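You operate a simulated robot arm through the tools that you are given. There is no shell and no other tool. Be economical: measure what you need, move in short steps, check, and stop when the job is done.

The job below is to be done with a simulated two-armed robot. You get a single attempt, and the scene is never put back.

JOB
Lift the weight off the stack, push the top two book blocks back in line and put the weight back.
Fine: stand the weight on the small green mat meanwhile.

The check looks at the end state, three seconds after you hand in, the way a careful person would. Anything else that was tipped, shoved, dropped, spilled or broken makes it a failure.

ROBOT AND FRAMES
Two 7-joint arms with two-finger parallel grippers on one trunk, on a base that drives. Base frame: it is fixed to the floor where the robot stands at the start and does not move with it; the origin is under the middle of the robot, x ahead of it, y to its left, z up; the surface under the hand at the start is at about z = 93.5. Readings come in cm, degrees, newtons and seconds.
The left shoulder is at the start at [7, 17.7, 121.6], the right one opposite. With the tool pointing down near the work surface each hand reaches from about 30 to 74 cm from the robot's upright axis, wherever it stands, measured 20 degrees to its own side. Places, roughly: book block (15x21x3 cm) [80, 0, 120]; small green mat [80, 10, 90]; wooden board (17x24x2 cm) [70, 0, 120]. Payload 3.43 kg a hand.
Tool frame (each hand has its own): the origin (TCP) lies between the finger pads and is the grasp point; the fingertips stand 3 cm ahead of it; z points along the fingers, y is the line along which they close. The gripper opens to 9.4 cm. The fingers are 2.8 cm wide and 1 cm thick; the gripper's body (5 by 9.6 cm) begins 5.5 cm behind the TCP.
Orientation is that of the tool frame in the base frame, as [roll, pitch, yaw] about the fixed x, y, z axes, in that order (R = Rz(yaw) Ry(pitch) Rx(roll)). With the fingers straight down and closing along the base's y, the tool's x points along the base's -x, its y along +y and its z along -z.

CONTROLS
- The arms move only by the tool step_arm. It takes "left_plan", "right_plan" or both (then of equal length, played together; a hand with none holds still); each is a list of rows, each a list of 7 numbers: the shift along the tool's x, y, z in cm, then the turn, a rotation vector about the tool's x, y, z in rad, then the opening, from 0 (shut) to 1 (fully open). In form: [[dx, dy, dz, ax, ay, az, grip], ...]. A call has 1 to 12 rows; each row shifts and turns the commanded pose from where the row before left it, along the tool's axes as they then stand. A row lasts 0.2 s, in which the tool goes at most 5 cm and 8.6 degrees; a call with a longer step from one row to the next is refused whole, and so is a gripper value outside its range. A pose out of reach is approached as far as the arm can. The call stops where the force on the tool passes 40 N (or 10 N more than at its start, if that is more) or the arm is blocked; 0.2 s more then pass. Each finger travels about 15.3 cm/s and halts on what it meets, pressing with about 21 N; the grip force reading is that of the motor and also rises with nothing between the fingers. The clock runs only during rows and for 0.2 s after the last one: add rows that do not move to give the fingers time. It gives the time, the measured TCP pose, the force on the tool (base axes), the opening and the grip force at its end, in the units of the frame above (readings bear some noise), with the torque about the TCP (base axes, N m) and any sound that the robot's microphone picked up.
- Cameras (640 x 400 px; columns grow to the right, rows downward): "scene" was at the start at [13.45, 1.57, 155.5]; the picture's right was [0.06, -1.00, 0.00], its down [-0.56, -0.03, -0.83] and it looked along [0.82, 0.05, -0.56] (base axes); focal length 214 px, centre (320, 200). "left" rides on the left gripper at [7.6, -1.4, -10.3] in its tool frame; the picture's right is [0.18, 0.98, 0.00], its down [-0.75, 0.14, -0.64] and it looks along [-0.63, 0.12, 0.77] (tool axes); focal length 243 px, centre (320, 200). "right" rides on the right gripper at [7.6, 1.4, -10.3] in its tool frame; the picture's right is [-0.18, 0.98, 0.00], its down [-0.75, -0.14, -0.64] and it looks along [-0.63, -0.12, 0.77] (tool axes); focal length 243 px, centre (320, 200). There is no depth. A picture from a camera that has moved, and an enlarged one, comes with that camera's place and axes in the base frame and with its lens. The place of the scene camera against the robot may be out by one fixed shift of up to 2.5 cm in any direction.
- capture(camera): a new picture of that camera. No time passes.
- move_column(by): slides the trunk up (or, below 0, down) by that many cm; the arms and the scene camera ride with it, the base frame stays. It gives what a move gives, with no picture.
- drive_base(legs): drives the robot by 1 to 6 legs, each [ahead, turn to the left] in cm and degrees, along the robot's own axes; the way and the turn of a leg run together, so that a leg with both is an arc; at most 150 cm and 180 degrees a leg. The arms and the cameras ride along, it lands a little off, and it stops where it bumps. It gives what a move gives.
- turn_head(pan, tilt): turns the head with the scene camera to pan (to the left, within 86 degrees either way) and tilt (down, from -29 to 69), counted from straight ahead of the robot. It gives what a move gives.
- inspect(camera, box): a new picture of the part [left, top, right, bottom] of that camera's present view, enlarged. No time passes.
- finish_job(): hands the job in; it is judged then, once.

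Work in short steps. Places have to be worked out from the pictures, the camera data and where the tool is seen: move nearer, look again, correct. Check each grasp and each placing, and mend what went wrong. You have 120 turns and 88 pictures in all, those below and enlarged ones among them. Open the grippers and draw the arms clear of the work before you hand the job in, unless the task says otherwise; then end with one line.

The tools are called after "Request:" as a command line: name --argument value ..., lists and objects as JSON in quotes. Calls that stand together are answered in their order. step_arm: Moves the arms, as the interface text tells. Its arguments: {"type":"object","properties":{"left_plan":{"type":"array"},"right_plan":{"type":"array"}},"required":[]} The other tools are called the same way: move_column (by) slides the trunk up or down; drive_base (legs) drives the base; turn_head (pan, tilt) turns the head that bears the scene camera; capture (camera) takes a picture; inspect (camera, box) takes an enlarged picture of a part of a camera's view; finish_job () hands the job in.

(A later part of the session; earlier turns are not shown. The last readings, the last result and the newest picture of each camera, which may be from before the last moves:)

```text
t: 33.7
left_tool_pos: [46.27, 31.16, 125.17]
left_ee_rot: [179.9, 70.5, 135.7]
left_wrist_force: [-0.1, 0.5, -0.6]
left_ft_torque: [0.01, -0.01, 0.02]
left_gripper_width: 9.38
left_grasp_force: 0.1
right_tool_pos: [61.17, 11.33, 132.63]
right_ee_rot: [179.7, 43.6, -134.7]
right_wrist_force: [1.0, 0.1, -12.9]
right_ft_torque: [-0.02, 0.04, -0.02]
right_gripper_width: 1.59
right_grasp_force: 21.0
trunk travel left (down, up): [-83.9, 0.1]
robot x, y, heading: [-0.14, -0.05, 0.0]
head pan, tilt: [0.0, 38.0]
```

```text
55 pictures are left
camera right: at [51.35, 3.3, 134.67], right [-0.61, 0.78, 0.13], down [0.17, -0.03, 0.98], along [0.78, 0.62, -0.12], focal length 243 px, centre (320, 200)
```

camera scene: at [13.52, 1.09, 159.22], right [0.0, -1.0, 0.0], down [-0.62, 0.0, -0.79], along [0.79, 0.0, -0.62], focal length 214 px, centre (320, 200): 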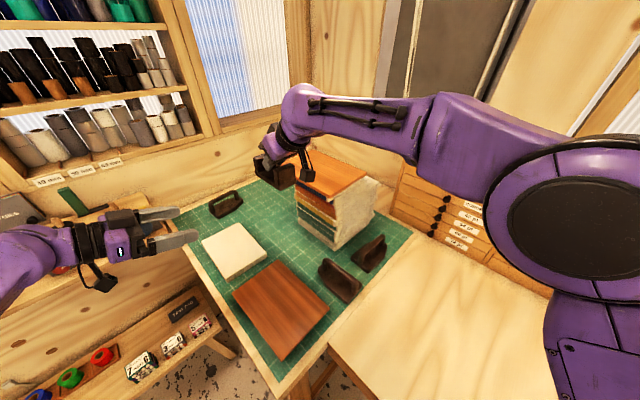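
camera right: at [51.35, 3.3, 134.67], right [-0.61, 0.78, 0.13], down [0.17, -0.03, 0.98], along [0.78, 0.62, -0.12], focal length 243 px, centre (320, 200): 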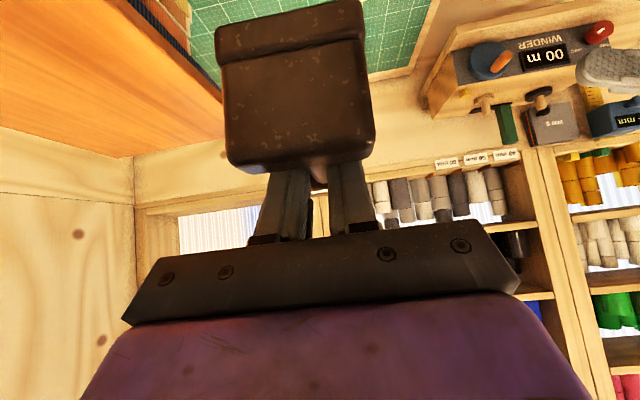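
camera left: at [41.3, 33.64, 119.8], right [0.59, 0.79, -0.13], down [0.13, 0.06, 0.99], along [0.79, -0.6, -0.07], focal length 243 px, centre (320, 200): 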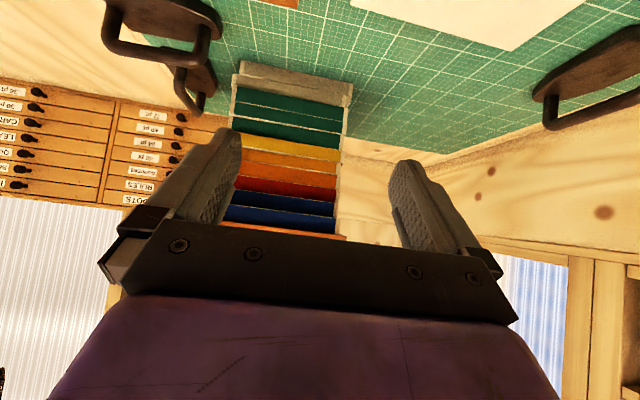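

The strip between stack and the lying board/white block is about 16 cm wide and free; I'm roughly in its middle. I descend 28 cm, shifted 0.5 cm toward the stack.

Request:
step_arm --right_plan '[[0.7, -0.25, 0.72, 0, 0, 0, 0], [1.4, -0.25, 1.45, 0, 0, 0, 0], [2.1, 0, 2.17, 0, 0, 0, 0], [2.1, 0, 2.17, 0, 0, 0, 0], [2.1, 0, 2.17, 0, 0, 0, 0], [2.1, 0, 2.17, 0, 0, 0, 0], [2.1, 0, 2.17, 0, 0, 0, 0], [2.1, 0, 2.17, 0, 0, 0, 0], [2.1, 0, 2.17, 0, 0, 0, 0], [1.4, 0, 1.45, 0, 0, 0, 0], [0.7, 0, 0.72, 0, 0, 0, 0], [0, 0, 0, 0, 0, 0, 0]]'

Request:
inspect --camera "scene" --box '[190, 130, 390, 300]'

Request:
capture --camera "right"

```text
t: 36.3
left_tool_pos: [46.15, 30.92, 125.15]
left_ee_rot: [179.9, 70.5, 135.8]
left_wrist_force: [0.4, 0.4, -0.4]
left_ft_torque: [-0.01, 0.02, 0.02]
left_gripper_width: 9.4
left_grasp_force: 0.1
right_tool_pos: [61.16, 10.7, 105.5]
right_ee_rot: [179.8, 43.6, -134.6]
right_wrist_force: [-0.3, 0.2, -13.7]
right_ft_torque: [-0.02, 0.06, 0.01]
right_gripper_width: 1.56
right_grasp_force: 21.2
trunk travel left (down, up): [-83.9, 0.1]
robot x, y, heading: [-0.03, -0.02, -0.0]
head pan, tilt: [0.0, 38.0]
```

```text
2.35 times, centred on (290, 215) of scene
camera zoom: at [13.51, 1.08, 159.22], right [0.0, -1.0, 0.0], down [-0.62, 0.0, -0.79], along [0.79, 0.0, -0.62], focal length 505 px, centre (391, 165)
```

zoom: 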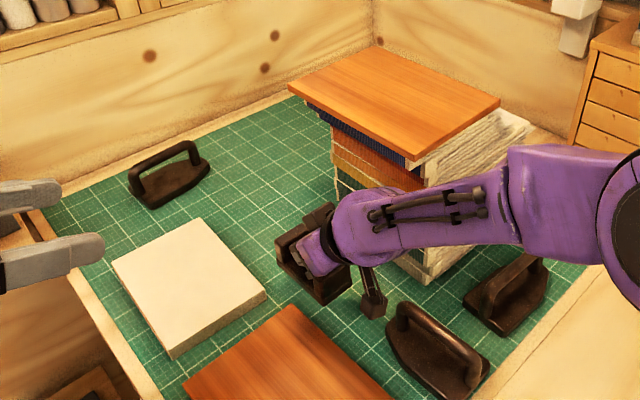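

```text
53 pictures are left
camera right: at [51.37, 2.76, 107.58], right [-0.61, 0.78, 0.13], down [0.17, -0.03, 0.98], along [0.78, 0.62, -0.12], focal length 243 px, centre (320, 200)
```

right: 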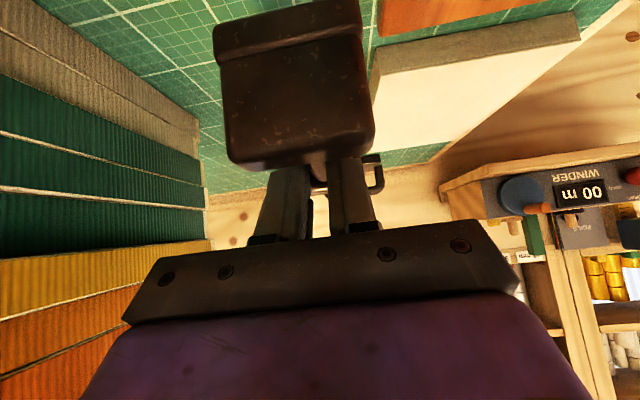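

Centred well, nothing in the way. I descend 4.5 cm, then in small steps.

Request:
step_arm --right_plan '[[1.04, 0, 1.08, 0, 0, 0, 0], [1.04, 0, 1.08, 0, 0, 0, 0], [0.69, 0, 0.72, 0, 0, 0, 0], [0.35, 0, 0.36, 0, 0, 0, 0], [0.2, 0, 0.22, 0, 0, 0, 0], [0, 0, 0, 0, 0, 0, 0]]'

Request:
inspect --camera "scene" --box '[260, 210, 350, 270]'

```text
t: 37.7
left_tool_pos: [46.37, 31.21, 125.33]
left_ee_rot: [179.9, 70.5, 135.9]
left_wrist_force: [-0.2, 0.3, -0.6]
left_ft_torque: [0.02, 0.0, -0.02]
left_gripper_width: 9.39
left_grasp_force: 0.1
right_tool_pos: [61.32, 10.75, 100.69]
right_ee_rot: [179.8, 43.6, -134.6]
right_wrist_force: [0.7, -0.7, -13.0]
right_ft_torque: [-0.02, 0.04, 0.02]
right_gripper_width: 1.6
right_grasp_force: 21.8
trunk travel left (down, up): [-83.9, 0.1]
robot x, y, heading: [-0.34, 0.02, 0.2]
head pan, tilt: [0.0, 38.0]
```

```text
6.67 times, centred on (305, 240) of scene
camera zoom: at [13.5, 1.1, 159.22], right [0.0, -1.0, 0.0], down [-0.62, 0.0, -0.79], along [0.79, 0.0, -0.62], focal length 1430 px, centre (420, -67)
```

zoom: 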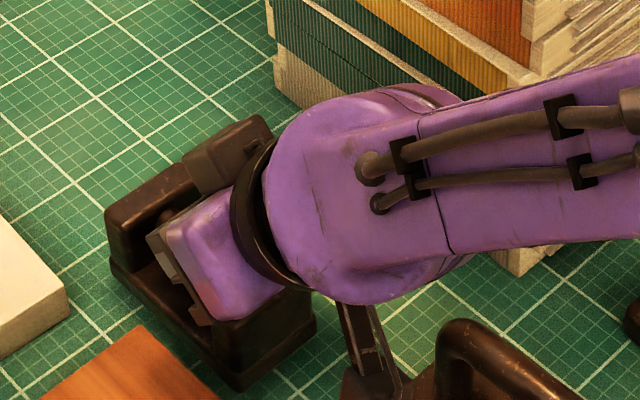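

Almost there; still 13 N hanging. The camera bracket passes near the iron, but clear. A few more small steps down.

Request:
step_arm --right_plan '[[0.17, 0, 0.18, 0, 0, 0, 0], [0.17, 0, 0.18, 0, 0, 0, 0], [0.17, 0, 0.18, 0, 0, 0, 0], [0, 0, 0, 0, 0, 0, 0]]'

Request:
capture --camera "scene"

```text
t: 38.7
left_tool_pos: [46.27, 31.25, 125.14]
left_ee_rot: [180.0, 70.5, 135.8]
left_wrist_force: [0.2, -0.4, 0.1]
left_ft_torque: [-0.02, -0.04, 0.0]
left_gripper_width: 9.37
left_grasp_force: 0.1
right_tool_pos: [61.18, 10.87, 100.0]
right_ee_rot: [179.9, 43.6, -134.6]
right_wrist_force: [0.4, 0.6, -12.7]
right_ft_torque: [-0.05, 0.04, -0.02]
right_gripper_width: 1.6
right_grasp_force: 21.4
trunk travel left (down, up): [-83.9, 0.1]
robot x, y, heading: [0.22, 0.01, -0.2]
head pan, tilt: [0.0, 38.0]
```

```text
51 pictures are left
camera scene: at [13.51, 1.1, 159.22], right [0.0, -1.0, 0.0], down [-0.62, 0.0, -0.79], along [0.79, 0.0, -0.62], focal length 214 px, centre (320, 200)
```

scene: 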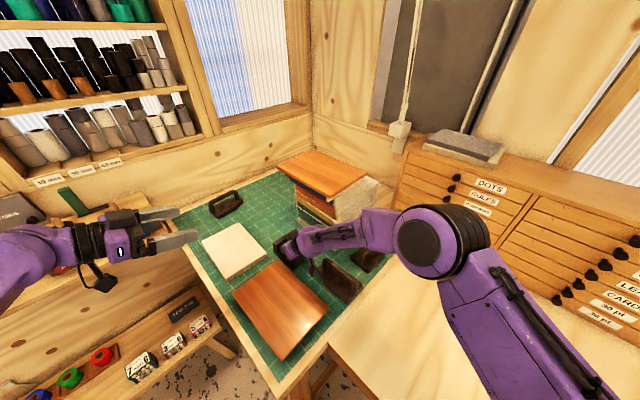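

No contact at 100 yet. I check the bracket's clearance to the iron before going lower.

Request:
inspect --camera "scene" --box '[280, 220, 380, 310]'

```text
4.44 times, centred on (330, 265) of scene
camera zoom: at [13.51, 1.1, 159.22], right [0.0, -1.0, 0.0], down [-0.62, 0.0, -0.79], along [0.79, 0.0, -0.62], focal length 953 px, centre (276, -89)
```

zoom: 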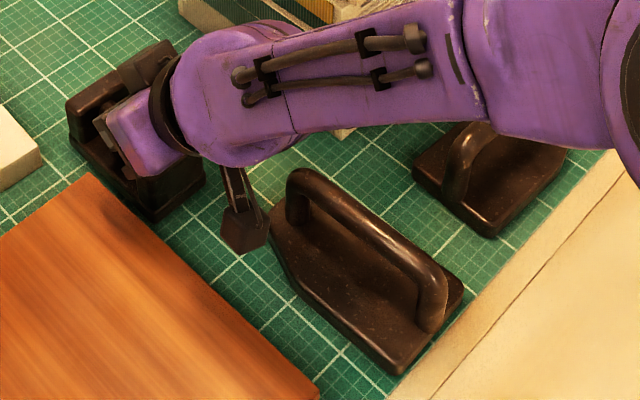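

The bracket is clear by a few cm. Continue down in small steps, reading the force.

Request:
step_arm --right_plan '[[0.17, 0, 0.18, 0, 0, 0, 0], [0.17, 0, 0.18, 0, 0, 0, 0], [0.17, 0, 0.18, 0, 0, 0, 0], [0, 0, 0, 0, 0, 0, 0]]'

```text
t: 39.7
left_tool_pos: [46.11, 31.19, 125.26]
left_ee_rot: [179.7, 70.5, 135.5]
left_wrist_force: [0.1, -0.9, -0.4]
left_ft_torque: [0.02, 0.01, 0.01]
left_gripper_width: 9.38
left_grasp_force: 0.0
right_tool_pos: [61.23, 10.82, 99.64]
right_ee_rot: [-180.0, 44.2, -134.6]
right_wrist_force: [5.9, 0.9, 11.5]
right_ft_torque: [-0.15, 0.04, 0.02]
right_gripper_width: 1.55
right_grasp_force: 20.7
trunk travel left (down, up): [-83.9, 0.1]
robot x, y, heading: [0.17, 0.07, 0.3]
head pan, tilt: [0.0, 38.0]
```

Contact with the mat (force now upward). I relax a touch, open, and rise straight up.

Request:
step_arm --right_plan '[[-0.14, 0, -0.14, 0, 0, 0, 0], [0, 0, 0, 0, 0, 0, 0.3], [0, 0, 0, 0, 0, 0, 0.6], [0, 0, 0, 0, 0, 0, 0.85], [0, 0, 0, 0, 0, 0, 0.85], [-0.7, 0, -0.72, 0, 0, 0, 0.85], [-1.4, 0, -1.44, 0, 0, 0, 0.85], [-2.1, 0, -2.16, 0, 0, 0, 0.85], [-2.1, 0, -2.16, 0, 0, 0, 0.85], [0, 0, 0, 0, 0, 0, 0.85]]'

Request:
inspect --camera "scene" --box '[240, 150, 380, 280]'

```text
t: 41.9
left_tool_pos: [46.05, 31.21, 125.29]
left_ee_rot: [179.7, 70.4, 135.6]
left_wrist_force: [0.2, 0.7, -0.1]
left_ft_torque: [0.02, 0.01, 0.0]
left_gripper_width: 9.4
left_grasp_force: 0.1
right_tool_pos: [61.35, 10.81, 108.63]
right_ee_rot: [179.9, 43.7, -134.6]
right_wrist_force: [-0.3, 0.4, -1.2]
right_ft_torque: [-0.01, 0.03, 0.01]
right_gripper_width: 7.99
right_grasp_force: 0.0
trunk travel left (down, up): [-83.9, 0.1]
robot x, y, heading: [-0.32, 0.12, -0.1]
head pan, tilt: [0.0, 38.0]
```

```text
3.08 times, centred on (310, 215) of scene
camera zoom: at [13.3, 1.06, 159.25], right [0.0, -1.0, 0.0], down [-0.62, 0.0, -0.79], along [0.79, 0.0, -0.62], focal length 660 px, centre (351, 154)
```

zoom: 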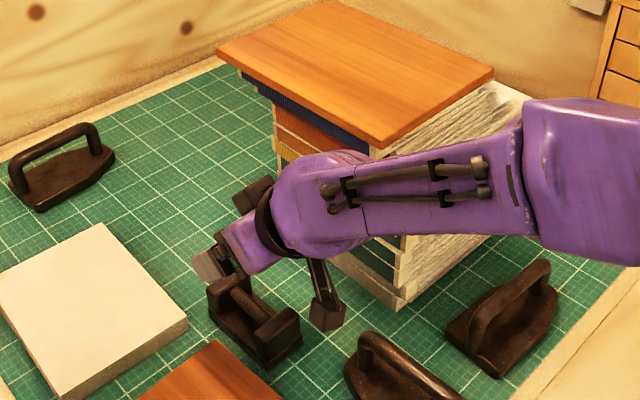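

The weight stands upright on the mat. Retract the right hand straight up, then back.

Request:
step_arm --right_plan '[[-2.4, 0, -2.5, 0, 0, 0, 1], [-2.4, 0, -2.5, 0, 0, 0, 1], [-2.4, 0, -2.5, 0, 0, 0, 1], [-2.4, 0, -2.5, 0, 0, 0, 1], [-2.4, 0, -2.5, 0, 0, 0, 1], [-2.4, 0, -2.5, 0, 0, 0, 1], [-2.4, 0, -2.5, 0, 0, 0, 1], [3.2, 0, -3, 0, 0, 0, 1], [3.2, 0, -3, 0, 0, 0, 1], [3.2, 0, -3, 0, 0, 0, 1], [3.2, -1.5, -3, 0, 0, 0, 1], [0, 0, 0, 0, 0, 0, 1]]'

Request:
step_arm --right_plan '[[0, -4.5, 0, 0, 0, 0, 1], [0, -4.5, 0, 0, 0, 0, 1], [3.2, -3, -3, 0, 0, 0, 1], [3.2, -2, -3, 0, 0, 0, 1], [2.5, 0, 2.6, 0, 0, 0, 1], [2.5, 0, 2.6, 0, 0, 0, 1], [2.5, 0, 2.6, 0, 0, 0, 1], [2.5, 0, 2.6, 0, 0, 0, 1], [0, 0, 0, 0, 0, 0, 1]]'

Request:
inspect --camera "right" --box '[200, 20, 440, 240]'

Request:
inspect --camera "scene" --box '[240, 140, 400, 280]'

```text
t: 44.5
left_tool_pos: [46.19, 31.19, 125.23]
left_ee_rot: [179.7, 70.5, 135.8]
left_wrist_force: [0.6, 0.7, -0.1]
left_ft_torque: [-0.04, -0.01, -0.01]
left_gripper_width: 9.39
left_grasp_force: 0.0
right_tool_pos: [50.02, -2.67, 132.93]
right_ee_rot: [179.9, 43.7, -134.6]
right_wrist_force: [0.7, 1.3, -0.4]
right_ft_torque: [0.0, 0.0, 0.03]
right_gripper_width: 9.41
right_grasp_force: 0.0
trunk travel left (down, up): [-83.9, 0.1]
robot x, y, heading: [-0.03, -0.17, 0.1]
head pan, tilt: [0.0, 38.0]
```

```text
refused: row 3 steps farther than a row can; nothing moved
```

```text
1.82 times, centred on (320, 130) of right
camera zoom: at [40.15, -10.79, 134.95], right [-0.61, 0.78, 0.13], down [0.17, -0.03, 0.98], along [0.78, 0.62, -0.12], focal length 441 px, centre (320, 327)
```

zoom: 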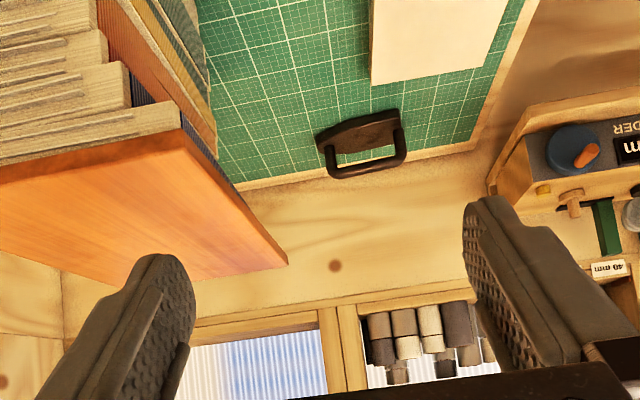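

```text
2.86 times, centred on (320, 210) of scene
camera zoom: at [13.34, 1.06, 159.24], right [0.0, -1.0, 0.0], down [-0.62, 0.0, -0.79], along [0.79, 0.0, -0.62], focal length 613 px, centre (320, 171)
```

zoom: 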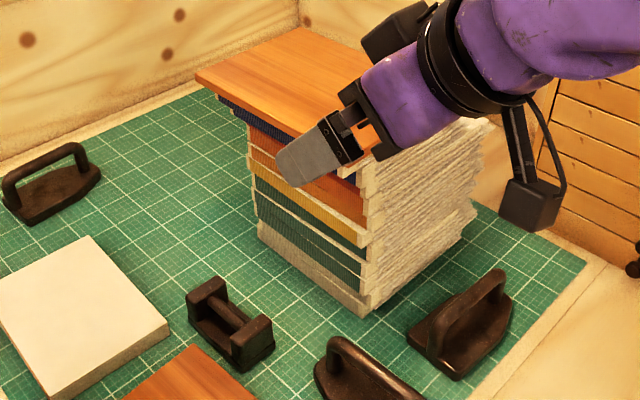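

The refused call had too large a row; nothing moved. I redo the retreat to the head-face viewing spot with smaller rows.

Request:
step_arm --right_plan '[[2.6, 0, -2.4, 0, 0, 0, 1], [2.6, 0, -2.4, 0, 0, 0, 1], [0, -4.5, 0, 0, 0, 0, 1], [0, -4.5, 0, 0, 0, 0, 1], [0, -4.5, 0, 0, 0, 0, 1], [0, -4.5, 0, 0, 0, 0, 1], [2.3, 0, 2.4, 0, 0, 0, 1], [2.3, 0, 2.4, 0, 0, 0, 1], [2.3, 0, 2.4, 0, 0, 0, 1], [0, 0, 0, 0, 0, 0, 1]]'

Request:
inspect --camera "right" --box '[200, 20, 440, 240]'

Request:
inspect --camera "scene" --box '[280, 140, 390, 260]'

```text
t: 46.7
left_tool_pos: [45.91, 31.09, 125.23]
left_ee_rot: [179.7, 70.6, 135.7]
left_wrist_force: [0.2, 0.0, 0.5]
left_ft_torque: [0.0, 0.01, -0.02]
left_gripper_width: 9.37
left_grasp_force: 0.1
right_tool_pos: [57.73, -20.23, 122.51]
right_ee_rot: [-180.0, 43.7, -134.5]
right_wrist_force: [-1.2, -0.4, 0.3]
right_ft_torque: [0.02, 0.02, 0.02]
right_gripper_width: 9.4
right_grasp_force: 0.0
trunk travel left (down, up): [-83.9, 0.1]
robot x, y, heading: [-0.26, 0.05, 0.2]
head pan, tilt: [0.0, 38.0]
```

```text
1.82 times, centred on (320, 130) of right
camera zoom: at [47.93, -28.24, 124.51], right [-0.61, 0.78, 0.13], down [0.17, -0.03, 0.98], along [0.78, 0.62, -0.12], focal length 441 px, centre (320, 327)
```

zoom: 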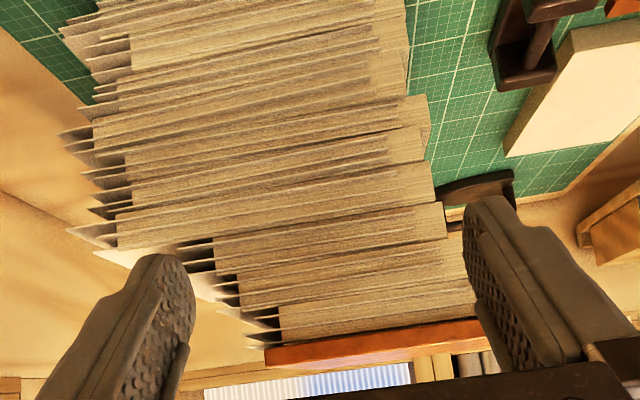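

```text
3.33 times, centred on (335, 200) of scene
camera zoom: at [13.18, 1.04, 159.26], right [0.0, -1.0, 0.0], down [-0.62, 0.0, -0.79], along [0.79, 0.0, -0.62], focal length 715 px, centre (270, 200)
```

zoom: 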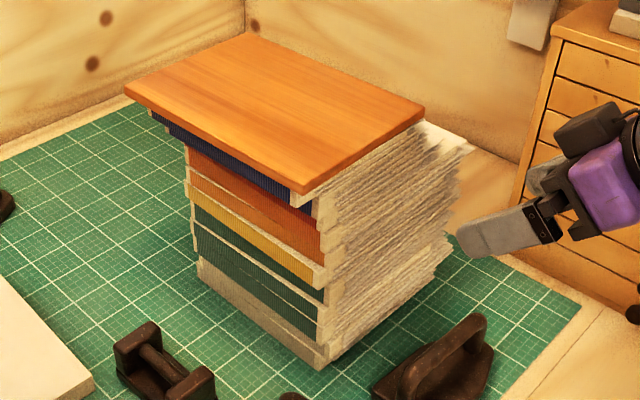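

I shift the right hand 4 cm left and 3 cm up so that the finger no longer hides the top blocks' spine ends.

Request:
step_arm --right_plan '[[-1, 2, -1.1, 0, 0, 0, 1], [-1, 2, -1.1, 0, 0, 0, 1], [0, 0, 0, 0, 0, 0, 1]]'

Request:
inspect --camera "right" --box '[130, 0, 430, 200]'

```text
t: 47.5
left_tool_pos: [46.14, 31.1, 125.33]
left_ee_rot: [179.6, 70.4, 135.6]
left_wrist_force: [-0.1, -1.6, -0.3]
left_ft_torque: [-0.02, -0.02, 0.03]
left_gripper_width: 9.39
left_grasp_force: 0.2
right_tool_pos: [54.87, -17.65, 125.53]
right_ee_rot: [179.8, 43.7, -134.8]
right_wrist_force: [0.3, -1.4, -1.1]
right_ft_torque: [-0.01, 0.04, 0.01]
right_gripper_width: 9.41
right_grasp_force: 0.2
trunk travel left (down, up): [-83.9, 0.1]
robot x, y, heading: [-0.1, -0.32, -0.1]
head pan, tilt: [0.0, 38.0]
```

```text
2.00 times, centred on (280, 100) of right
camera zoom: at [45.09, -25.74, 127.58], right [-0.61, 0.78, 0.13], down [0.17, -0.03, 0.98], along [0.78, 0.62, -0.12], focal length 485 px, centre (400, 400)
```

zoom: 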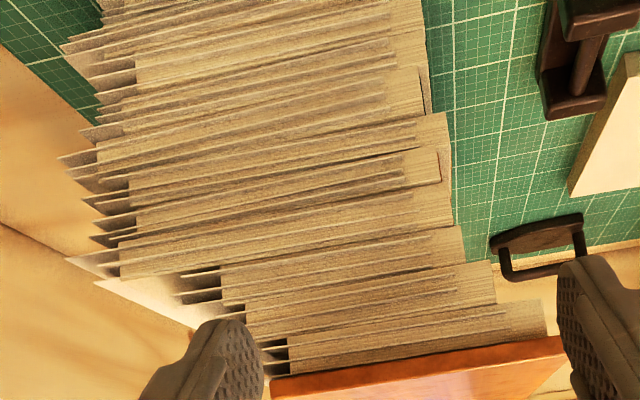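

Measured on this view: relative to the red third block, the second stands out ≈1.2 cm and the top ≈3.7 cm; blocks are ≈2.1 cm thick, so the blue/blue joint is near z≈118. I bring the left hand to horizontal, open fingers side by side, at that height, still far from the stack.

Request:
step_arm --left_plan '[[0, 0, 0, 0, -0.113, 0, 1], [0, 0, 0, 0, -0.113, 0, 1], [0, 0, 0, 0, -0.113, 0, 1], [2.4, -1.2, 0, 0, 0, 0, 1], [2.4, -1.2, 0, 0, 0, 0, 1], [2.4, -1.3, 0, 0, 0, 0, 1], [0, 0, 3, 0, 0, 0, 1], [0, 0, 3.5, 0, 0, 0, 1], [0, 0, 3.5, 0, 0, 0, 1], [0, 0, 3.5, 0, 0, 0, 1], [0, 0, 2, 0, 0, 0, 1], [0, 0, 0, 0, 0, 0, 1]]'

Request:
inspect --camera "left" --box '[170, 0, 490, 200]'

Request:
inspect --camera "scene" --box '[240, 130, 390, 260]'

```text
t: 50.1
left_tool_pos: [50.2, 20.73, 117.74]
left_ee_rot: [126.7, 89.8, 82.7]
left_wrist_force: [0.2, -1.0, 0.3]
left_ft_torque: [0.0, -0.01, -0.01]
left_gripper_width: 9.41
left_grasp_force: 0.0
left hand out of reach, approached as far as the arm can: row 10, 11
right_tool_pos: [54.85, -17.65, 125.6]
right_ee_rot: [180.0, 43.7, -134.6]
right_wrist_force: [-0.9, 0.0, 0.3]
right_ft_torque: [0.03, 0.02, -0.01]
right_gripper_width: 9.43
right_grasp_force: 0.0
trunk travel left (down, up): [-83.9, 0.1]
robot x, y, heading: [0.0, -0.1, 0.0]
head pan, tilt: [0.0, 38.0]
```

```text
2.00 times, centred on (330, 100) of left
camera zoom: at [41.75, 26.9, 110.18], right [0.68, 0.71, -0.18], down [-0.36, 0.55, 0.76], along [0.63, -0.45, 0.63], focal length 485 px, centre (300, 400)
```

zoom: 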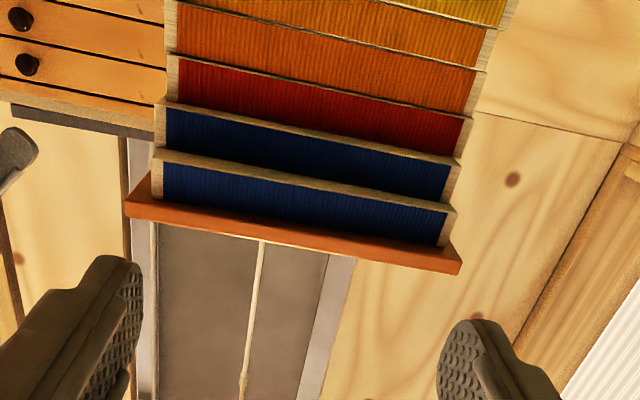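

```text
3.08 times, centred on (315, 195) of scene
camera zoom: at [13.3, 0.99, 159.25], right [0.0, -1.0, 0.0], down [-0.62, 0.0, -0.79], along [0.79, 0.0, -0.62], focal length 660 px, centre (335, 215)
```

zoom: 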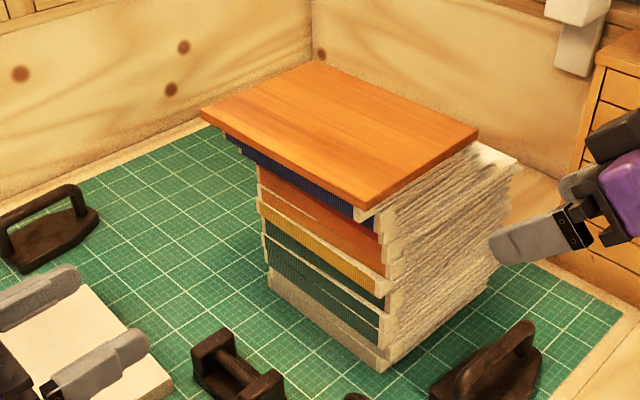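

The arm stopped short at the fully horizontal pose. I go back to a 70° lean and see whether it can advance further that way (still ~15 cm of free air).

Request:
step_arm --left_plan '[[0, 0, 0, 0, 0.14, 0, 1], [0, 0, 0, 0, 0.14, 0, 1], [0, 0, 0, 0, 0.07, 0, 1], [-0.7, 0, 1.9, 0, 0, 0, 1], [-0.7, 0, 1.9, 0, 0, 0, 1], [-0.7, 0, 1.9, 0, 0, 0, 1], [0, 0, 0, 0, 0, 0, 1]]'

```text
t: 51.7
left_tool_pos: [54.39, 16.32, 117.91]
left_ee_rot: [179.7, 69.9, 135.6]
left_wrist_force: [-0.1, 0.2, -0.7]
left_ft_torque: [-0.02, -0.02, 0.0]
left_gripper_width: 9.38
left_grasp_force: 0.1
right_tool_pos: [54.81, -17.48, 125.67]
right_ee_rot: [179.9, 43.8, -134.6]
right_wrist_force: [-0.4, -0.5, -0.1]
right_ft_torque: [-0.01, -0.01, 0.02]
right_gripper_width: 9.39
right_grasp_force: 0.0
trunk travel left (down, up): [-83.9, 0.1]
robot x, y, heading: [-0.06, -0.03, 0.1]
head pan, tilt: [0.0, 38.0]
```

At 70° lean it moves freely. I advance to about 3 cm before the top spine and look with the right camera from the side.

Request:
step_arm --left_plan '[[-0.72, 0.22, 2.13, 0, 0, 0, 1], [-0.72, 0.22, 2.13, 0, 0, 0, 1], [-0.72, 0.22, 2.13, 0, 0, 0, 1], [-0.72, 0.22, 2.13, 0, 0, 0, 1], [-0.72, 0.22, 2.13, 0, 0, 0, 1], [0, 0, 0, 0, 0, 0, 1]]'

Request:
inspect --camera "right" --box '[200, 60, 480, 230]'

Request:
inspect --camera "left" --box '[120, 0, 520, 240]'

Request:
inspect --camera "scene" --box '[240, 130, 390, 260]'

```text
t: 53.1
left_tool_pos: [63.28, 9.45, 117.85]
left_ee_rot: [179.7, 69.9, 135.6]
left_wrist_force: [0.8, -0.6, 0.9]
left_ft_torque: [-0.01, 0.0, 0.03]
left_gripper_width: 9.4
left_grasp_force: 0.1
right_tool_pos: [54.77, -17.68, 125.59]
right_ee_rot: [180.0, 43.7, -134.7]
right_wrist_force: [-0.3, -0.1, -0.1]
right_ft_torque: [-0.01, 0.01, 0.01]
right_gripper_width: 9.39
right_grasp_force: 0.1
trunk travel left (down, up): [-83.9, 0.1]
robot x, y, heading: [0.24, -0.37, 0.0]
head pan, tilt: [0.0, 38.0]
```

```text
2.29 times, centred on (340, 145) of right
camera zoom: at [44.97, -25.66, 127.65], right [-0.61, 0.78, 0.13], down [0.17, -0.03, 0.98], along [0.78, 0.62, -0.12], focal length 555 px, centre (274, 326)
```

zoom: 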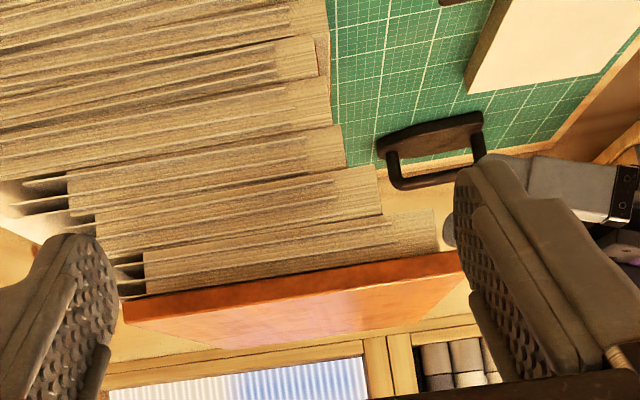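

```text
1.60 times, centred on (320, 120) of left
camera zoom: at [53.34, 17.04, 114.2], right [0.64, 0.75, -0.17], down [-0.15, 0.34, 0.93], along [0.75, -0.57, 0.33], focal length 388 px, centre (320, 328)
```

zoom: 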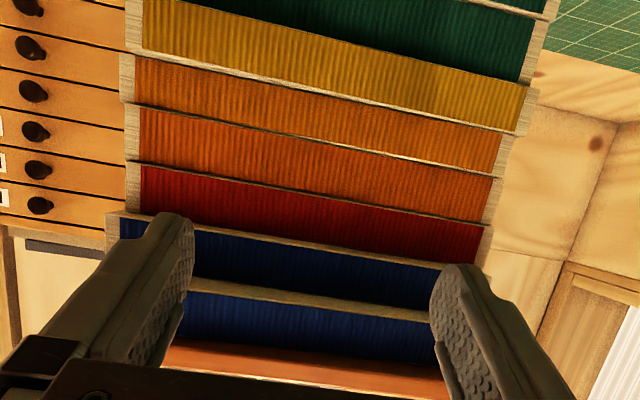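

```text
3.08 times, centred on (315, 195) of scene
camera zoom: at [13.18, 1.06, 159.26], right [0.0, -1.0, 0.0], down [-0.62, 0.0, -0.79], along [0.79, 0.0, -0.62], focal length 660 px, centre (335, 215)
```

zoom: 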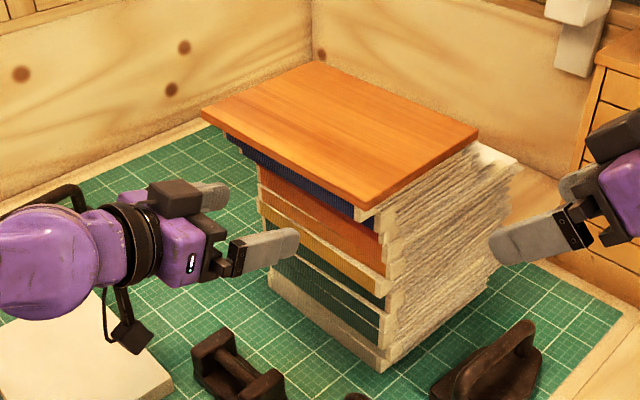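

Left-camera triangulation: top blue ≈119.2–121.3, second ≈116.8–119.2, red below 116.8. At this lean the upper tip corner leads (z ≈ TCP+0.3), so I push the second block first (the top rides along), with the corner at ≈117.6: lower 0.55, go forward 3 cm.

Request:
step_arm --left_plan '[[0.52, 0, 0.19, 0, 0, 0, 1], [-0.34, 0, 0.94, 0, 0, 0, 1], [-0.34, 0, 0.94, 0, 0, 0, 1], [-0.34, 0, 0.94, 0, 0, 0, 1], [0, 0, 0, 0, 0, 0, 1]]'

Request:
inspect --camera "right" --box '[260, 60, 480, 200]'

Request:
inspect --camera "left" --box '[120, 0, 520, 240]'

Request:
inspect --camera "scene" --box '[270, 140, 370, 220]'

```text
t: 54.3
left_tool_pos: [65.34, 7.22, 117.23]
left_ee_rot: [179.7, 69.9, 135.7]
left_wrist_force: [-0.2, 0.7, -0.2]
left_ft_torque: [-0.01, 0.0, -0.02]
left_gripper_width: 9.39
left_grasp_force: 0.2
right_tool_pos: [54.77, -17.68, 125.51]
right_ee_rot: [179.9, 43.7, -134.6]
right_wrist_force: [0.6, -0.9, 0.4]
right_ft_torque: [-0.01, 0.01, 0.01]
right_gripper_width: 9.39
right_grasp_force: 0.1
trunk travel left (down, up): [-83.9, 0.1]
robot x, y, heading: [-0.06, -0.26, 0.1]
head pan, tilt: [0.0, 38.0]
```

```text
2.86 times, centred on (370, 130) of right
camera zoom: at [45.01, -25.68, 127.63], right [-0.61, 0.78, 0.13], down [0.17, -0.03, 0.98], along [0.78, 0.62, -0.12], focal length 693 px, centre (177, 400)
```

zoom: 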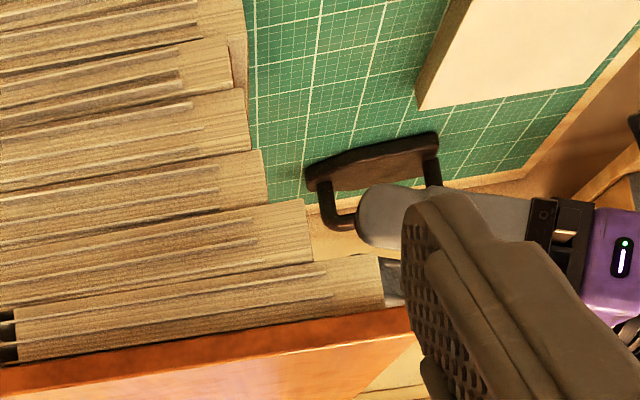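

```text
1.60 times, centred on (320, 120) of left
camera zoom: at [55.49, 14.87, 113.58], right [0.64, 0.75, -0.17], down [-0.15, 0.34, 0.93], along [0.76, -0.57, 0.33], focal length 388 px, centre (320, 328)
```

zoom: 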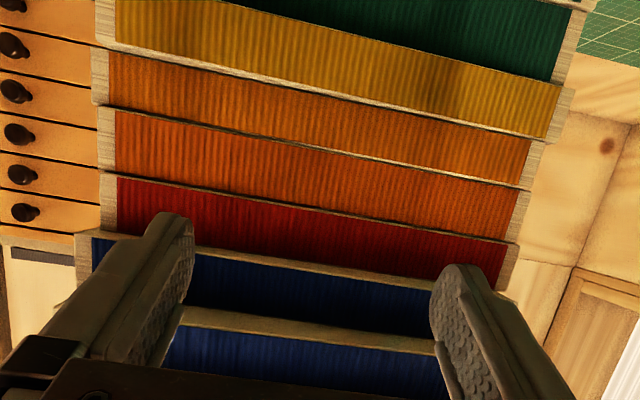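

```text
5.00 times, centred on (320, 180) of scene
camera zoom: at [13.23, 1.03, 159.25], right [0.0, -1.0, 0.0], down [-0.62, 0.0, -0.79], along [0.79, 0.0, -0.62], focal length 1072 px, centre (320, 300)
```

zoom: 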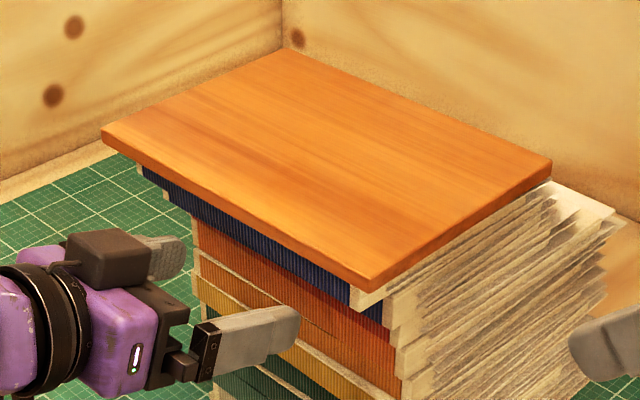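

The right camera shows the tip is rounded and its leading point is ≈0.7 cm below TCP height, now at red-block level – too low. With a rounded tip I can push right at the blue/blue joint (z≈119.5) and move both: back 1.5, up 3, look.

Request:
step_arm --left_plan '[[0.51, 0, -1.41, 0, 0, 0, 1], [-0.94, 0, -0.34, 0, 0, 0, 1], [-0.94, 0, -0.34, 0, 0, 0, 1], [-0.94, 0, -0.34, 0, 0, 0, 1], [0, 0, 0, 0, 0, 0, 1]]' --right_plan '[[-1.2, 0.5, -1.2, 0, 0, 0, 0], [0, 0, 0, 0, 0, 0, 0], [0, 0, 0, 0, 0, 0, 0], [0, 0, 0, 0, 0, 0, 0], [0, 0, 0, 0, 0, 0, 0]]'

Request:
capture --camera "right"

```text
t: 55.5
left_tool_pos: [64.19, 8.42, 120.25]
left_ee_rot: [179.5, 69.9, 135.6]
left_wrist_force: [-0.1, 0.0, 0.0]
left_ft_torque: [0.03, -0.03, -0.04]
left_gripper_width: 9.4
left_grasp_force: 0.0
right_tool_pos: [54.39, -17.12, 127.23]
right_ee_rot: [179.9, 43.7, -134.5]
right_wrist_force: [-0.1, 0.3, 0.9]
right_ft_torque: [-0.01, -0.03, 0.04]
right_gripper_width: 0.01
right_grasp_force: 20.9
trunk travel left (down, up): [-83.9, 0.1]
robot x, y, heading: [0.16, 0.02, 0.1]
head pan, tilt: [0.0, 38.0]
```

```text
35 pictures are left
camera right: at [44.61, -25.21, 129.34], right [-0.61, 0.78, 0.13], down [0.17, -0.03, 0.98], along [0.78, 0.62, -0.12], focal length 243 px, centre (320, 200)
```

right: 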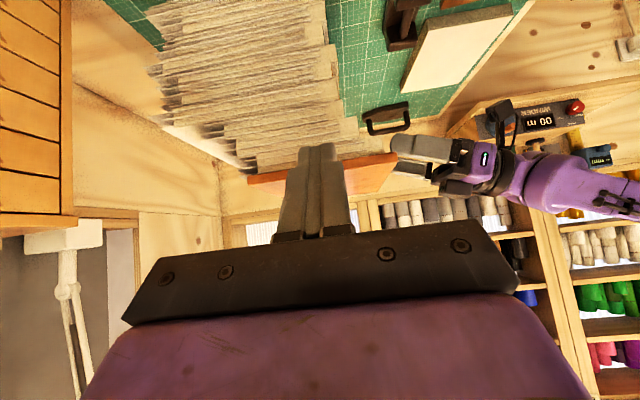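

Closed right fingers give a clear view of the spine ends and the left tip; I enlarge it.

Request:
inspect --camera "right" --box '[310, 90, 450, 200]'

```text
3.64 times, centred on (380, 145) of right
camera zoom: at [44.61, -25.21, 129.34], right [-0.61, 0.78, 0.13], down [0.17, -0.03, 0.98], along [0.78, 0.62, -0.12], focal length 882 px, centre (102, 400)
```

zoom: 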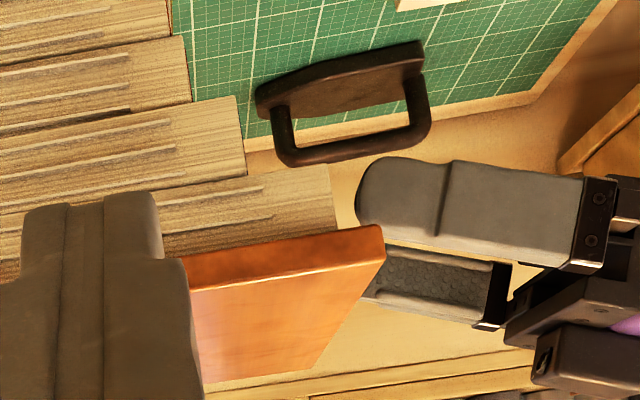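

The leading point sits ≈0.6 cm below the blue/blue joint; gap to the top spine ≈1.8 cm, then 3.8 cm of pushing. I rise 0.5 and advance 4.6 cm slowly.

Request:
step_arm --left_plan '[[-0.47, 0, -0.17, 0, 0, 0, 1], [-0.2, 0, 0.56, 0, 0, 0, 1], [-0.2, 0, 0.56, 0, 0, 0, 1], [-0.17, 0, 0.47, 0, 0, 0, 1], [-0.17, 0, 0.47, 0, 0, 0, 1], [-0.17, 0, 0.47, 0, 0, 0, 1], [-0.17, 0, 0.47, 0, 0, 0, 1], [-0.17, 0, 0.47, 0, 0, 0, 1], [-0.17, 0, 0.47, 0, 0, 0, 1], [-0.14, 0, 0.38, 0, 0, 0, 1], [0, 0, 0, 0, 0, 0, 1]]'

Request:
inspect --camera "right" --box '[310, 90, 450, 200]'

Request:
inspect --camera "scene" --box '[270, 140, 370, 220]'

```text
t: 57.9
left_tool_pos: [67.51, 5.34, 120.65]
left_ee_rot: [179.7, 69.9, 135.7]
left_wrist_force: [-4.3, 5.6, 1.9]
left_ft_torque: [0.04, -0.03, 0.0]
left_gripper_width: 9.38
left_grasp_force: 0.0
right_tool_pos: [54.29, -17.06, 127.44]
right_ee_rot: [180.0, 43.6, -134.4]
right_wrist_force: [0.2, -0.5, 0.7]
right_ft_torque: [-0.03, 0.01, 0.0]
right_gripper_width: 0.01
right_grasp_force: 21.3
trunk travel left (down, up): [-83.9, 0.1]
robot x, y, heading: [0.09, 0.03, 0.1]
head pan, tilt: [0.0, 38.0]
```

```text
3.64 times, centred on (380, 145) of right
camera zoom: at [44.45, -25.07, 129.43], right [-0.61, 0.78, 0.13], down [0.17, -0.03, 0.98], along [0.78, 0.62, -0.12], focal length 882 px, centre (102, 400)
```

zoom: 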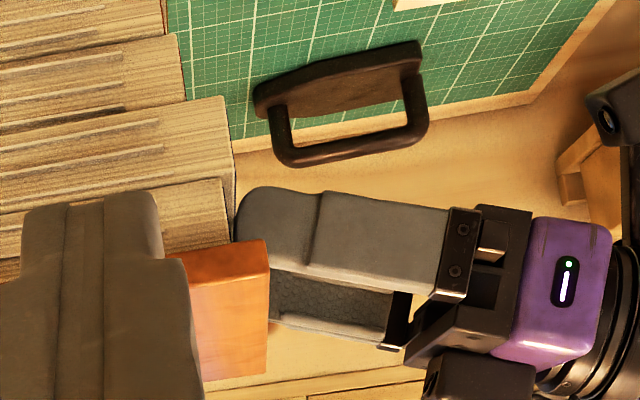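

```text
5.00 times, centred on (320, 180) of scene
camera zoom: at [13.07, 1.18, 159.27], right [0.0, -1.0, 0.0], down [-0.61, 0.0, -0.79], along [0.79, 0.0, -0.61], focal length 1072 px, centre (320, 300)
```

zoom: 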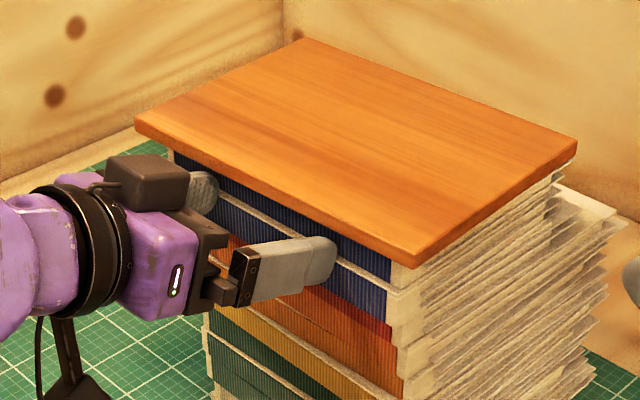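

Both blue blocks are now flush with each other; ≈1.3 cm remains to the red spine. I push 1.3 cm more in small rows.

Request:
step_arm --left_plan '[[-0.11, 0, 0.31, 0, 0, 0, 1], [-0.11, 0, 0.31, 0, 0, 0, 1], [-0.11, 0, 0.31, 0, 0, 0, 1], [-0.11, 0, 0.3, 0, 0, 0, 1], [0, 0, 0, 0, 0, 0, 1], [0, 0, 0, 0, 0, 0, 1]]'

Request:
inspect --camera "right" --box '[310, 90, 450, 200]'

Request:
inspect --camera "scene" --box '[270, 140, 370, 220]'

```text
t: 59.3
left_tool_pos: [68.63, 4.5, 120.76]
left_ee_rot: [179.6, 70.0, 135.7]
left_wrist_force: [-3.6, 4.3, 3.4]
left_ft_torque: [-0.09, -0.05, 0.12]
left_gripper_width: 9.38
left_grasp_force: 0.0
right_tool_pos: [54.34, -17.07, 127.34]
right_ee_rot: [-180.0, 43.9, -134.6]
right_wrist_force: [-0.4, -0.1, -0.7]
right_ft_torque: [-0.01, -0.06, 0.04]
right_gripper_width: 0.01
right_grasp_force: 21.3
trunk travel left (down, up): [-83.9, 0.1]
robot x, y, heading: [0.26, -0.05, -0.0]
head pan, tilt: [0.0, 38.0]
```

```text
3.64 times, centred on (380, 145) of right
camera zoom: at [44.41, -25.09, 129.44], right [-0.61, 0.78, 0.13], down [0.17, -0.03, 0.98], along [0.78, 0.62, -0.12], focal length 882 px, centre (102, 400)
```

zoom: 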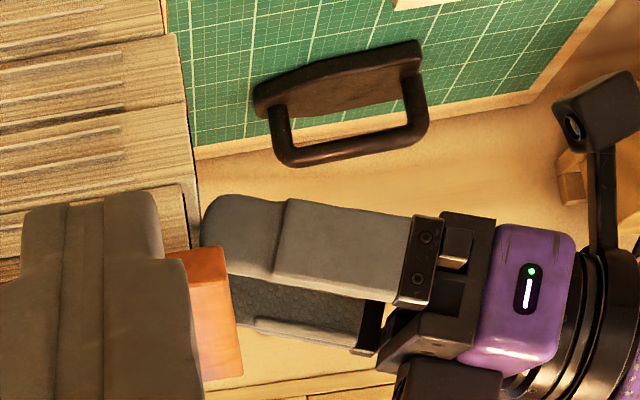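

```text
5.00 times, centred on (320, 180) of scene
camera zoom: at [13.03, 1.17, 159.27], right [0.0, -1.0, 0.0], down [-0.61, 0.0, -0.79], along [0.79, 0.0, -0.61], focal length 1072 px, centre (320, 300)
```

zoom: 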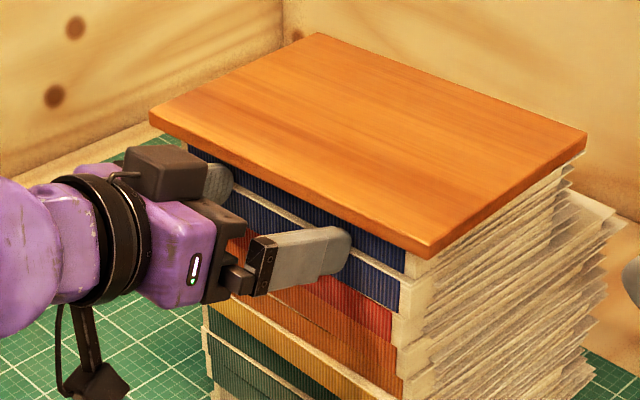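

The blue blocks now look in line with the red one at the head end. I back the left hand straight off and inspect both ends.

Request:
step_arm --left_plan '[[0.17, 0, -0.47, 0, 0, 0, 1], [0.34, 0, -0.94, 0, 0, 0, 1], [0.68, 0, -1.88, 0, 0, 0, 1], [1.0, 0, -2.8, 0, 0, 0, 1], [1.0, 0, -2.8, 0, 0, 0, 1], [1.0, 0, -2.8, 0, 0, 0, 1], [1.0, 0, -2.8, 0, 0, 0, 1], [0, 0, 0, 0, 0, 0, 1]]'

Request:
inspect --camera "right" --box '[210, 0, 390, 200]'

Request:
inspect --camera "scene" --box '[260, 130, 380, 250]'

Request:
inspect --camera "left" --box '[180, 40, 420, 220]'

```text
t: 61.1
left_tool_pos: [57.59, 14.96, 120.61]
left_ee_rot: [179.5, 69.9, 135.5]
left_wrist_force: [-0.6, 0.0, -0.3]
left_ft_torque: [0.03, -0.01, -0.04]
left_gripper_width: 9.42
left_grasp_force: 0.0
right_tool_pos: [54.46, -17.21, 127.16]
right_ee_rot: [179.9, 43.7, -134.6]
right_wrist_force: [0.0, -0.8, 0.6]
right_ft_torque: [0.01, 0.01, 0.05]
right_gripper_width: 0.0
right_grasp_force: 20.7
trunk travel left (down, up): [-83.9, 0.1]
robot x, y, heading: [-0.07, -0.33, 0.2]
head pan, tilt: [0.0, 38.0]
```

```text
2.00 times, centred on (300, 100) of right
camera zoom: at [44.64, -25.25, 129.32], right [-0.61, 0.78, 0.13], down [0.17, -0.03, 0.98], along [0.78, 0.62, -0.12], focal length 485 px, centre (360, 400)
```

zoom: 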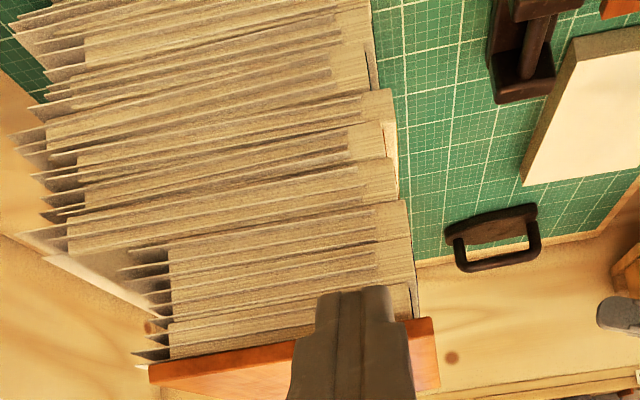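

```text
3.33 times, centred on (320, 190) of scene
camera zoom: at [13.31, 0.98, 159.24], right [0.0, -1.0, 0.0], down [-0.62, 0.0, -0.79], along [0.79, 0.0, -0.62], focal length 715 px, centre (320, 233)
```

zoom: 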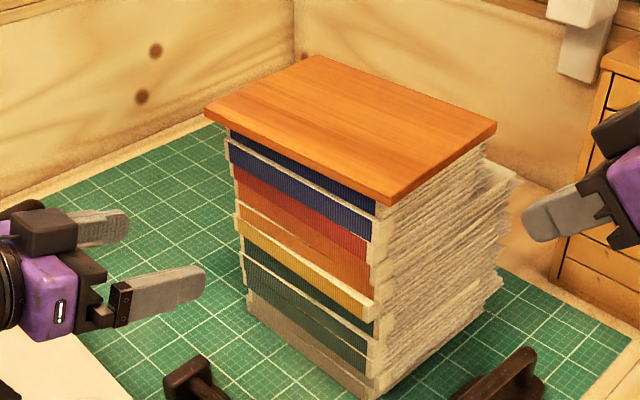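

```text
2.22 times, centred on (300, 130) of left
camera zoom: at [47.68, 22.57, 116.97], right [0.64, 0.75, -0.17], down [-0.15, 0.34, 0.93], along [0.76, -0.57, 0.33], focal length 539 px, centre (364, 356)
```

zoom: 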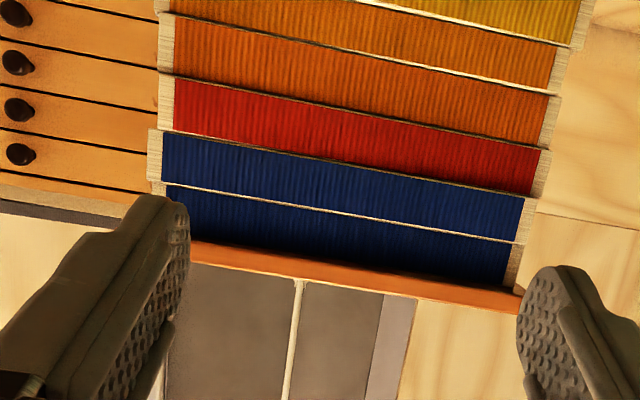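

The two blue blocks now sit in line with the stack at spine and ends, the board riding square on top. Before fetching the weight, I test with the empty right hand whether it reaches the new centre of the board (≈(76,-3.5)).

Request:
step_arm --right_plan '[[-1.4, 0, -1.45, 0, 0, 0, 0], [-1.4, 0, -1.45, 0, 0, 0, 0], [-1.4, 0, -1.45, 0, 0, 0, 0], [-2.58, -0.81, 2.46, 0, 0, 0, 0], [-2.58, -0.81, 2.46, 0, 0, 0, 0], [-2.58, -0.81, 2.46, 0, 0, 0, 0], [-2.58, -0.81, 2.46, 0, 0, 0, 0], [-2.58, -0.81, 2.46, 0, 0, 0, 0], [-2.58, -0.81, 2.46, 0, 0, 0, 0], [-2.58, -0.81, 2.46, 0, 0, 0, 0], [0, 0, 0, 0, 0, 0, 0]]'

```text
t: 63.5
left_tool_pos: [57.37, 14.84, 120.73]
left_ee_rot: [179.4, 69.9, 135.2]
left_wrist_force: [0.2, -0.8, 0.8]
left_ft_torque: [0.01, -0.01, -0.04]
left_gripper_width: 9.39
left_grasp_force: 0.1
right_tool_pos: [74.24, -3.88, 132.12]
right_ee_rot: [179.9, 43.8, -134.6]
right_wrist_force: [-0.6, 0.7, 1.0]
right_ft_torque: [0.01, 0.02, -0.03]
right_gripper_width: 0.0
right_grasp_force: 20.9
right hand out of reach, approached as far as the arm can: row 10
trunk travel left (down, up): [-83.9, 0.1]
robot x, y, heading: [-0.17, 0.05, 0.1]
head pan, tilt: [0.0, 38.0]
```

It reaches (74.2,-3.9) at z 132, close enough to centre the weight within ~1.5 cm. Now I retract the left hand out of the way and bring the right hand over the weight on the mat, opening it.

Request:
step_arm --left_plan '[[1.02, 0, -2.82, 0, 0, 0, 1], [1.02, 0, -2.82, 0, 0, 0, 1], [1.02, 0, -2.82, 0, 0, 0, 1], [1.02, 0, -2.82, 0, 0, 0, 1], [1.02, 0, -2.82, 0, 0, 0, 1], [0.34, 0, -0.94, 0, 0, 0, 1], [0, 0, 0, 0, 0, 0, 1], [0, 0, 0, 0, 0, 0, 1], [0, 0, 0, 0, 0, 0, 1], [0, 0, 0, 0, 0, 0, 1], [0, 0, 0, 0, 0, 0, 1], [0, 0, 0, 0, 0, 0, 1]]' --right_plan '[[0, 0, 0, 0, 0, 0, 0], [0, 0, 0, 0, 0, 0, 0], [0, 1, 0, 0, 0, 0, 0], [0, 2.3, 0, 0, 0, 0, 0], [0, 2.3, 0, 0, 0, 0, 0], [0, 2.3, 0, 0, 0, 0, 0], [0, 2.3, 0, 0, 0, 0, 0], [0, 2.3, 0, 0, 0, 0, 0.5], [0, 2.3, 0, 0, 0, 0, 0.8], [0, 2.3, 0, 0, 0, 0, 0.8], [0, 2.3, 0, 0, 0, 0, 0.8], [0, 0, 0, 0, 0, 0, 0.8]]'

```text
t: 66.1
left_tool_pos: [45.82, 26.04, 120.78]
left_ee_rot: [179.8, 70.0, 135.6]
left_wrist_force: [0.3, 0.3, 0.2]
left_ft_torque: [-0.03, -0.01, -0.03]
left_gripper_width: 9.42
left_grasp_force: 0.1
right_tool_pos: [60.6, 9.59, 132.0]
right_ee_rot: [180.0, 43.7, -134.5]
right_wrist_force: [-0.9, 0.5, -0.4]
right_ft_torque: [-0.01, -0.02, 0.0]
right_gripper_width: 7.54
right_grasp_force: 0.0
trunk travel left (down, up): [-83.9, 0.1]
robot x, y, heading: [0.25, -0.09, 0.1]
head pan, tilt: [0.0, 38.0]
```

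Aligning to the release spot (61.25, 10.8) and descending to 9 cm above the grasp height.

Request:
step_arm --right_plan '[[-0.94, 0.4, 0.9, 0, 0, 0, 0.8], [2.02, 0, 2.12, 0, 0, 0, 0.8], [2.02, 0, 2.12, 0, 0, 0, 0.8], [2.02, 0, 2.12, 0, 0, 0, 0.8], [2.02, 0, 2.12, 0, 0, 0, 0.8], [2.02, 0, 2.12, 0, 0, 0, 0.8], [2.02, 0, 2.12, 0, 0, 0, 0.8], [2.02, 0, 2.12, 0, 0, 0, 0.8], [2.02, 0, 2.12, 0, 0, 0, 0.8], [0, 0, 0, 0, 0, 0, 0.8]]'

Request:
inspect --camera "right" --box '[160, 0, 480, 240]'

```text
t: 68.3
left_tool_pos: [45.96, 26.15, 120.7]
left_ee_rot: [179.6, 69.9, 135.6]
left_wrist_force: [0.4, -0.9, -0.8]
left_ft_torque: [0.02, 0.02, 0.01]
left_gripper_width: 9.4
left_grasp_force: 0.0
right_tool_pos: [60.95, 11.0, 108.33]
right_ee_rot: [179.9, 43.6, -134.7]
right_wrist_force: [0.6, 0.7, -0.3]
right_ft_torque: [0.01, 0.02, 0.03]
right_gripper_width: 7.52
right_grasp_force: 0.0
trunk travel left (down, up): [-83.9, 0.1]
robot x, y, heading: [-0.14, 0.21, 0.2]
head pan, tilt: [0.0, 38.0]
```

```text
1.67 times, centred on (320, 120) of right
camera zoom: at [51.16, 2.94, 110.36], right [-0.61, 0.78, 0.13], down [0.17, -0.03, 0.98], along [0.78, 0.62, -0.12], focal length 404 px, centre (320, 333)
```

zoom: 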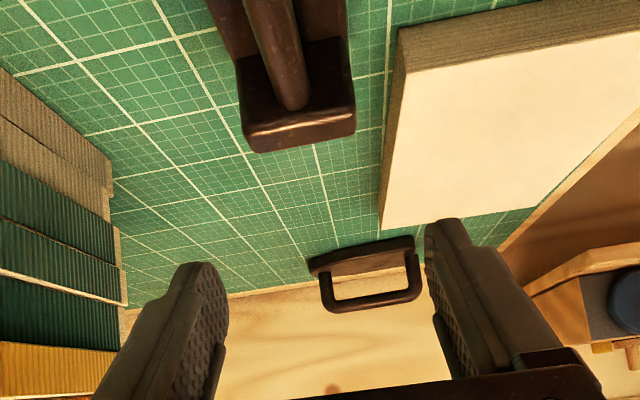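

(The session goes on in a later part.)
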